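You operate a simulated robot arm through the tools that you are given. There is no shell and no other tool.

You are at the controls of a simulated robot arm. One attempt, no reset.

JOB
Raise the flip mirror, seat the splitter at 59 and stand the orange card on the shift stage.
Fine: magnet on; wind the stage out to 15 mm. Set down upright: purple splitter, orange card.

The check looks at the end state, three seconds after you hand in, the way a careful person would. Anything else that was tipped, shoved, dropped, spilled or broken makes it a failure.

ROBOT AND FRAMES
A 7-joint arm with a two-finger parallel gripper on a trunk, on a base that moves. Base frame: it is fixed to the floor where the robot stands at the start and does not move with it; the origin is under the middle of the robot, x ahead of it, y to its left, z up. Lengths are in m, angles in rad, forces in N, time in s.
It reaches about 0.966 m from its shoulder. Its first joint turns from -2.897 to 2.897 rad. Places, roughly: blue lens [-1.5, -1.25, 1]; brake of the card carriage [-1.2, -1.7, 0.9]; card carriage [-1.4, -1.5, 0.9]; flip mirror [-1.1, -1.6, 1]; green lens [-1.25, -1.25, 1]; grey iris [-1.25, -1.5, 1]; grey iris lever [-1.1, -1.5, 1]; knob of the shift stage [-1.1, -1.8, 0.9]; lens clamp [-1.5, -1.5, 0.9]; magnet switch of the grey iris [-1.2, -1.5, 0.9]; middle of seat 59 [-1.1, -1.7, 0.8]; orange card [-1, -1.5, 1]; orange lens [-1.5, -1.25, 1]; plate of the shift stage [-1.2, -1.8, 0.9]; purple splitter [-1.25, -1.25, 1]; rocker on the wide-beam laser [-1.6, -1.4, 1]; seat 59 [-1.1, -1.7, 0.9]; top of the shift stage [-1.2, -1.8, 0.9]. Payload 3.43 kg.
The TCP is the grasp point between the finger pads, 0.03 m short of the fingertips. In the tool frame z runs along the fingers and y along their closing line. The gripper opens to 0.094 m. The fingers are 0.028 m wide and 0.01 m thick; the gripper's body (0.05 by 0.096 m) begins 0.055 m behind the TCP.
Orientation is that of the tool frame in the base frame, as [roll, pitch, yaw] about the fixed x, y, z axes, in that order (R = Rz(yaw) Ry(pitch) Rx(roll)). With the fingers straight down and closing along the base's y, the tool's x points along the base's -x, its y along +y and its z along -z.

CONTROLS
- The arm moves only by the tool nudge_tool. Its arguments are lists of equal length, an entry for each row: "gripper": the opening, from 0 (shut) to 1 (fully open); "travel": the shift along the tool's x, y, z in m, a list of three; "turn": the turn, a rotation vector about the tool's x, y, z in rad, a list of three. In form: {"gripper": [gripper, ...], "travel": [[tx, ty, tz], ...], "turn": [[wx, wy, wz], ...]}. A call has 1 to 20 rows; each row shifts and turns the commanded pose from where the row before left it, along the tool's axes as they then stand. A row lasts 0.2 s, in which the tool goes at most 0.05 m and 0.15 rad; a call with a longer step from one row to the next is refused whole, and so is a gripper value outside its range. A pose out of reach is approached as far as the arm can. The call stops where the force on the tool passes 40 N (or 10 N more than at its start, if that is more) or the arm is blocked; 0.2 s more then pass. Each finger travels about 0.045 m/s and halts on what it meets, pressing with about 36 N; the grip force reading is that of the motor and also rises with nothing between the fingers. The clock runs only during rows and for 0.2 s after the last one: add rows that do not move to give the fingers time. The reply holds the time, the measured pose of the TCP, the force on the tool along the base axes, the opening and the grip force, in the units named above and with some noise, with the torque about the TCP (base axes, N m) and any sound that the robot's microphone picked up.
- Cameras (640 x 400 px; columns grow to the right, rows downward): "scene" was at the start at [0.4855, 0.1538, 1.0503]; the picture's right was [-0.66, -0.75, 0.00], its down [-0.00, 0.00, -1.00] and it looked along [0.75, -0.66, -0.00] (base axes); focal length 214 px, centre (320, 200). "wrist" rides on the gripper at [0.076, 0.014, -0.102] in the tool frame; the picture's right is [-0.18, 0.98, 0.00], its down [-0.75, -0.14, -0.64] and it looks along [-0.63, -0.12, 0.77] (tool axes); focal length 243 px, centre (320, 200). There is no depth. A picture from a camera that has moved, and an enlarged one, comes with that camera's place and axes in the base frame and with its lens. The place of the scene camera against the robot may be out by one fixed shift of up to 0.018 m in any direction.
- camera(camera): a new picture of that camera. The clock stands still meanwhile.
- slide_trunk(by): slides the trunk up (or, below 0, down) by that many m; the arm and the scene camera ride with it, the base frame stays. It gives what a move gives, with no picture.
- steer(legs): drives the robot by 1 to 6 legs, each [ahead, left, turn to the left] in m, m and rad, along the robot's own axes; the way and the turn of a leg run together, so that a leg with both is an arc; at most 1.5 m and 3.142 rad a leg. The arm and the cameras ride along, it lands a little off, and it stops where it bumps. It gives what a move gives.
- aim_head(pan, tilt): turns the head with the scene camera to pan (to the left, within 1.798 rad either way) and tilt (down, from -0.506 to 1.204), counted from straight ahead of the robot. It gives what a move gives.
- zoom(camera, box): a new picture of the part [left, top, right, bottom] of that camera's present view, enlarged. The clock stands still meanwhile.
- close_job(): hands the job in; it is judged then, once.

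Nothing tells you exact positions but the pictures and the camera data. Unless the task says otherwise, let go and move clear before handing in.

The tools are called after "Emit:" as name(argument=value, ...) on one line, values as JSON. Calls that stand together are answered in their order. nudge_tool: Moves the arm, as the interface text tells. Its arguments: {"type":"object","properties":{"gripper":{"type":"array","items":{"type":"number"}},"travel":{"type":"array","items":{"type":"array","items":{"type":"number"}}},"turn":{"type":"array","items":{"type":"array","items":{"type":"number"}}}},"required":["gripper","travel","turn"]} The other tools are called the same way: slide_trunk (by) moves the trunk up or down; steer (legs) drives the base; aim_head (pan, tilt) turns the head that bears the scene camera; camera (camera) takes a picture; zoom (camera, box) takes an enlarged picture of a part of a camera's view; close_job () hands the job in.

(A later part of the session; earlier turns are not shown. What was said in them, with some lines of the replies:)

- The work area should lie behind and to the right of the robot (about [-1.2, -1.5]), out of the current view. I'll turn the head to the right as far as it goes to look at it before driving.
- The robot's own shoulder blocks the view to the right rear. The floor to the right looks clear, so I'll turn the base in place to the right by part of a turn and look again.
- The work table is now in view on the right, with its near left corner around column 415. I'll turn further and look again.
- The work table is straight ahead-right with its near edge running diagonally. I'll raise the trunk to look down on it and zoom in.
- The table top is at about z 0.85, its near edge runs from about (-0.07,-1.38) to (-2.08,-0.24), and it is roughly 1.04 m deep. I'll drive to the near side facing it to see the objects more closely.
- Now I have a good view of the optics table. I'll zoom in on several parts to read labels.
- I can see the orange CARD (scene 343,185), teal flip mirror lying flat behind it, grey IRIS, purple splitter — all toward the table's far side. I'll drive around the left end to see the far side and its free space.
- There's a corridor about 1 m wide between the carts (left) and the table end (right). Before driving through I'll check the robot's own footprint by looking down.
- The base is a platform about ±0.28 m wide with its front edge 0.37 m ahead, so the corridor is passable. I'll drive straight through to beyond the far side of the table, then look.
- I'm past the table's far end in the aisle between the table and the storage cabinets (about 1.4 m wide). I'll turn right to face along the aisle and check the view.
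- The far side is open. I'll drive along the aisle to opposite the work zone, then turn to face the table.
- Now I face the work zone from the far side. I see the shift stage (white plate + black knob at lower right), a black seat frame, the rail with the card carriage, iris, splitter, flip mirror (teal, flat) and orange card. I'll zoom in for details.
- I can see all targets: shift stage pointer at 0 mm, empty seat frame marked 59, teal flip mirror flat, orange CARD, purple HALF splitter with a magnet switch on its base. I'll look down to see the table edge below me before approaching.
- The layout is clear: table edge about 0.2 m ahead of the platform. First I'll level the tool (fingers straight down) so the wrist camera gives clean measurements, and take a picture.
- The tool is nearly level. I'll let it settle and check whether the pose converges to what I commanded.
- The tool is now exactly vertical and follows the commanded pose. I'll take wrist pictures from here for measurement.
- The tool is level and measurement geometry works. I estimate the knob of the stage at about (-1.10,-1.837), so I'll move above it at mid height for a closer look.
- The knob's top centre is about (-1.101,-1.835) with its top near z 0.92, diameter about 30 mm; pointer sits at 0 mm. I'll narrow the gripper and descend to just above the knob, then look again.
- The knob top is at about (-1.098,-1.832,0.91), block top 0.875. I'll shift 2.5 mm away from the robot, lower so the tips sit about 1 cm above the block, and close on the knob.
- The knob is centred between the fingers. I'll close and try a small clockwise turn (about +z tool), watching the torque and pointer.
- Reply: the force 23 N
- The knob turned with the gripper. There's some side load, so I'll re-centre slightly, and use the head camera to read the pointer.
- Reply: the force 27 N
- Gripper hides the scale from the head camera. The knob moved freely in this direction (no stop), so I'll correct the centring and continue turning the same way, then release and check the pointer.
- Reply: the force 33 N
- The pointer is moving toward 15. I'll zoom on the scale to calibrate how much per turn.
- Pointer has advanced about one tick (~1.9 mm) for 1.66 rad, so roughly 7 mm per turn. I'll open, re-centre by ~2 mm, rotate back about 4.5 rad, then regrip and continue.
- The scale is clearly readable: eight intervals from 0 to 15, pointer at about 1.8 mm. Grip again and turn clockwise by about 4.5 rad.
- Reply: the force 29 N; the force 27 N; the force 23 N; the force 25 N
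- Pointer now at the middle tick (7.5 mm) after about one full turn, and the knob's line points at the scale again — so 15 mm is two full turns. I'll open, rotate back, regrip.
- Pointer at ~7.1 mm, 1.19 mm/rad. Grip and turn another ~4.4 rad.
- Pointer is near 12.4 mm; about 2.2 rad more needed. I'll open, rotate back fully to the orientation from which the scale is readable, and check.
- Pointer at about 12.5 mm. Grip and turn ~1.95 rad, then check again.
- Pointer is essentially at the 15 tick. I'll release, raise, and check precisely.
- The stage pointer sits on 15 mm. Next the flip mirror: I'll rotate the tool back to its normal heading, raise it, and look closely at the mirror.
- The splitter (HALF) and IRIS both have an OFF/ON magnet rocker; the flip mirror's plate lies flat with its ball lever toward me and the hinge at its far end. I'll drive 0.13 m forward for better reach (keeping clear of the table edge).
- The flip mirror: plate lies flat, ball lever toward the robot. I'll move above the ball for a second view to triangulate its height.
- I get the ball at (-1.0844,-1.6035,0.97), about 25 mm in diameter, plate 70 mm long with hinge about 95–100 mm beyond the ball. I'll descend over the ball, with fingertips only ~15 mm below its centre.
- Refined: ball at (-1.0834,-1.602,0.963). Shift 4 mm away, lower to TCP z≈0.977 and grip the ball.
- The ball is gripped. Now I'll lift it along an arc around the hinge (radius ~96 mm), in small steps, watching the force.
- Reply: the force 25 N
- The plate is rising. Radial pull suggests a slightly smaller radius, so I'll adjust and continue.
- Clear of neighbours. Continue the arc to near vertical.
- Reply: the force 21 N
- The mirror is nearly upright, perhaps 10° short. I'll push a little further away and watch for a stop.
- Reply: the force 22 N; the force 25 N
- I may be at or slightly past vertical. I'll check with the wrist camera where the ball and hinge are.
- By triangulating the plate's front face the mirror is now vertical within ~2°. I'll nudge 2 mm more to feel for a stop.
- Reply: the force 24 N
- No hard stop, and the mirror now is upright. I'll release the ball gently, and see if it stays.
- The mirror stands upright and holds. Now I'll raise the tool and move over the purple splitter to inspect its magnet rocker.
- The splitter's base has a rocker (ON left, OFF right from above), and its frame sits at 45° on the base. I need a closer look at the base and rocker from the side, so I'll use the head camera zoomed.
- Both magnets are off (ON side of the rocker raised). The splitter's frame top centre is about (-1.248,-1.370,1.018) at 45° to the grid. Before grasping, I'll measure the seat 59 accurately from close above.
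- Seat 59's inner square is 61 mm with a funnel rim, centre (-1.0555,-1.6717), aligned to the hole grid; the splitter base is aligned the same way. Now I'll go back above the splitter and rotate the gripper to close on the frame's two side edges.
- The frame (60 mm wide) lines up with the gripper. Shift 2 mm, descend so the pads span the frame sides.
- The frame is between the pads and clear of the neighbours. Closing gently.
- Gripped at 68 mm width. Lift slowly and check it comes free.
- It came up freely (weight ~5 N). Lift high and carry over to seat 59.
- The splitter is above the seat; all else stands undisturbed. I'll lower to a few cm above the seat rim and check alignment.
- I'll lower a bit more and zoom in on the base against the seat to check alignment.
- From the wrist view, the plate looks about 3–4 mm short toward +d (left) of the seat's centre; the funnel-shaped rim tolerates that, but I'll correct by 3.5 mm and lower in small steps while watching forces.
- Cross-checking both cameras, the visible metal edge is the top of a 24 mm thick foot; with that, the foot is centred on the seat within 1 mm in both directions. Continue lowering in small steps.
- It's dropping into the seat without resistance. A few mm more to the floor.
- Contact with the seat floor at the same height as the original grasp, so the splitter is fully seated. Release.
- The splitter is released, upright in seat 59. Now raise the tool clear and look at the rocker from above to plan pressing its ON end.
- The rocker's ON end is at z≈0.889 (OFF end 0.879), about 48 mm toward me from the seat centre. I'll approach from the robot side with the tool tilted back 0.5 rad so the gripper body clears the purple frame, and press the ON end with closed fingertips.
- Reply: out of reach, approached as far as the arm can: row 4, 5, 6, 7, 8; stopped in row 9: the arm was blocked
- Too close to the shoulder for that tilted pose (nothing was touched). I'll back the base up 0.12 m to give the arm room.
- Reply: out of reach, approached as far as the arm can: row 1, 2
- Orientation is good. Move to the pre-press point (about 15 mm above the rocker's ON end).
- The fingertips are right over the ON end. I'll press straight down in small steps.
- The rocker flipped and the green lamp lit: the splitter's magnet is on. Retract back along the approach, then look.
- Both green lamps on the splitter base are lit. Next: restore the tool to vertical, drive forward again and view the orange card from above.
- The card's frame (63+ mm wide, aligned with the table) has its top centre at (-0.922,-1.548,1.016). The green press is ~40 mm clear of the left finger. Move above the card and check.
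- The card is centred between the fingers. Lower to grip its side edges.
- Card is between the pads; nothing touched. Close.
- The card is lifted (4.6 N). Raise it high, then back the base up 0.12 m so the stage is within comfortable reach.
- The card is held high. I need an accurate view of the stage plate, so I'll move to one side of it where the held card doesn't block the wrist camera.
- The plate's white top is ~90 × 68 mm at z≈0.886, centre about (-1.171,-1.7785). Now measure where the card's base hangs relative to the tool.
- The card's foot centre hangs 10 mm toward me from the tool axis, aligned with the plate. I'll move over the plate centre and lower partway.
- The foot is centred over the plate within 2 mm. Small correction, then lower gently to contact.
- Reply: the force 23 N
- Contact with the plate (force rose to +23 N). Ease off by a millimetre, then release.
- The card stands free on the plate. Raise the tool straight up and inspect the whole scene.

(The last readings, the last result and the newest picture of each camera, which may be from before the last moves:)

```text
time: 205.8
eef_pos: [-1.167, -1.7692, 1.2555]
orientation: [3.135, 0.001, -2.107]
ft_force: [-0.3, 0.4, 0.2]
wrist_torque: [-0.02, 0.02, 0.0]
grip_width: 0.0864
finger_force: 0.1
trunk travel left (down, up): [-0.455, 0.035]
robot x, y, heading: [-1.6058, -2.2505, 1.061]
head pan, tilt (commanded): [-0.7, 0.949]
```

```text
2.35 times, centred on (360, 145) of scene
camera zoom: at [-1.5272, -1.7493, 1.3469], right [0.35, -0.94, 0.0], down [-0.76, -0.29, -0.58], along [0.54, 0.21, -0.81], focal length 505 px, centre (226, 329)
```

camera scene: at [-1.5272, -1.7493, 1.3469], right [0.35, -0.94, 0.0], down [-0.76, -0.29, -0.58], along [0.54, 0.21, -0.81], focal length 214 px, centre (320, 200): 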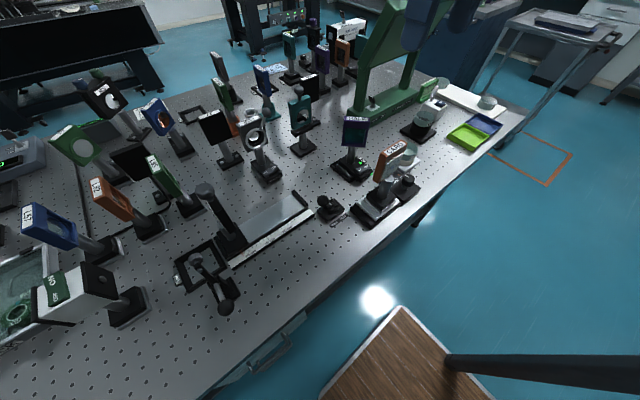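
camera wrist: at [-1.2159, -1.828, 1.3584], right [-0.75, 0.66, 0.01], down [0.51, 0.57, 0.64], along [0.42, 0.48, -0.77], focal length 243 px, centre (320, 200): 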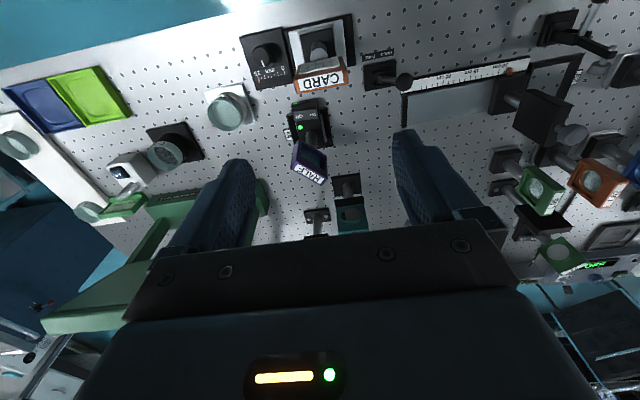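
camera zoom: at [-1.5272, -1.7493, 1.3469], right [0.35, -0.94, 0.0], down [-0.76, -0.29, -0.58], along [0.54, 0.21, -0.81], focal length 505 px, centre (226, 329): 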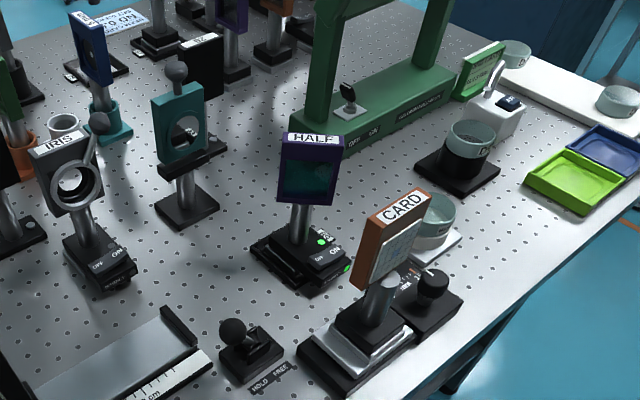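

Everything looks right. I'll zoom in on the stage pointer, the seated splitter and the flip mirror for a last check.

Emit:
zoom(camera="wrist", box=[235, 30, 305, 90])

Emit:
zoom(camera="wrist", box=[280, 90, 350, 150])

Emit:
zoom(camera="scene", box=[285, 80, 375, 190])

Emit:
zoom(camera="wrist", box=[300, 160, 400, 240])

```text
6.67 times, centred on (270, 60) of wrist
camera zoom: at [-1.2159, -1.828, 1.3584], right [-0.75, 0.66, 0.01], down [0.51, 0.57, 0.64], along [0.42, 0.48, -0.77], focal length 1618 px, centre (653, 1133)
```

zoom: 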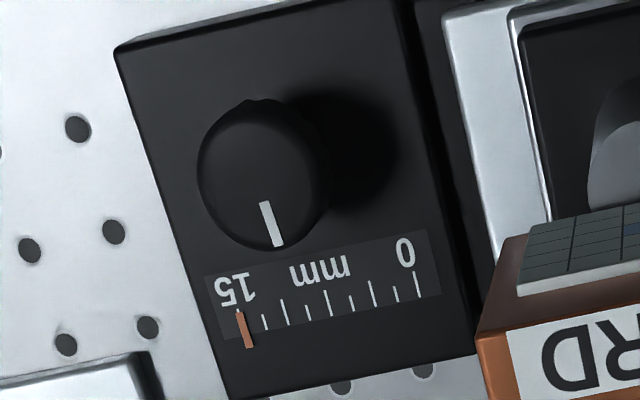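

```text
6.67 times, centred on (315, 120) of wrist
camera zoom: at [-1.2159, -1.828, 1.3584], right [-0.75, 0.66, 0.01], down [0.51, 0.57, 0.64], along [0.42, 0.48, -0.77], focal length 1618 px, centre (353, 733)
```

zoom: 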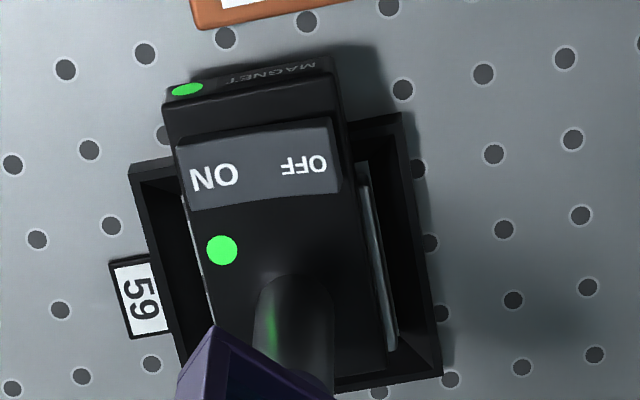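

```text
3.64 times, centred on (330, 135) of scene
camera zoom: at [-1.5272, -1.7493, 1.3469], right [0.35, -0.94, 0.0], down [-0.76, -0.29, -0.58], along [0.54, 0.21, -0.81], focal length 780 px, centre (284, 436)
```

zoom: 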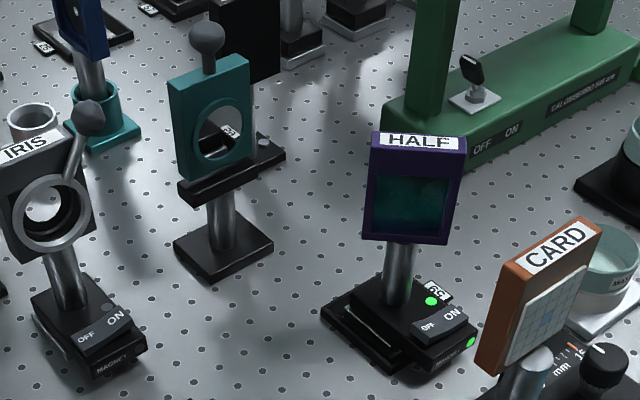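

```text
5.00 times, centred on (350, 200) of wrist
camera zoom: at [-1.2159, -1.828, 1.3584], right [-0.75, 0.66, 0.01], down [0.51, 0.57, 0.64], along [0.42, 0.48, -0.77], focal length 1213 px, centre (170, 200)
```

zoom: 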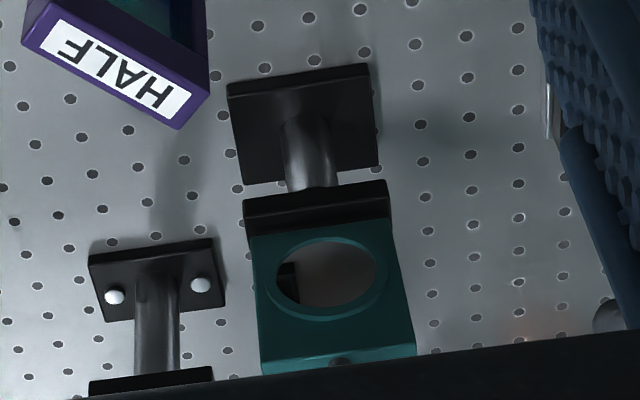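

Final check: the stage pointer sits on the 15 mark with the orange card standing on its plate. The splitter is upright in seat 59 with its magnet lamps green. The flip mirror is upright, nothing else has moved, and the gripper is open and well clear above the card, so I'm handing in.

Emit:
close_job()

```text
The job is handed in.
```

The job is handed in, and in my last pictures everything asked for was done.

- **Flip mirror:** raised and standing upright. I felt no end stop, but it held its position after I let go.
- **Splitter:** the purple splitter sits flat and upright in seat 59. Its own magnet switch is on, and the green lamps are lit.
- **Shift stage:** wound out until the pointer sat on the 15 mm mark, to within about 0.1 mm as read from the picture.
- **Orange card:** standing upright on the stage plate, released.

I took "magnet on" to mean the splitter's magnet. The grey iris has its own magnet switch, which was off, and I left it off.

I saw nothing else tipped or moved. The gripper is open and well clear above the card.
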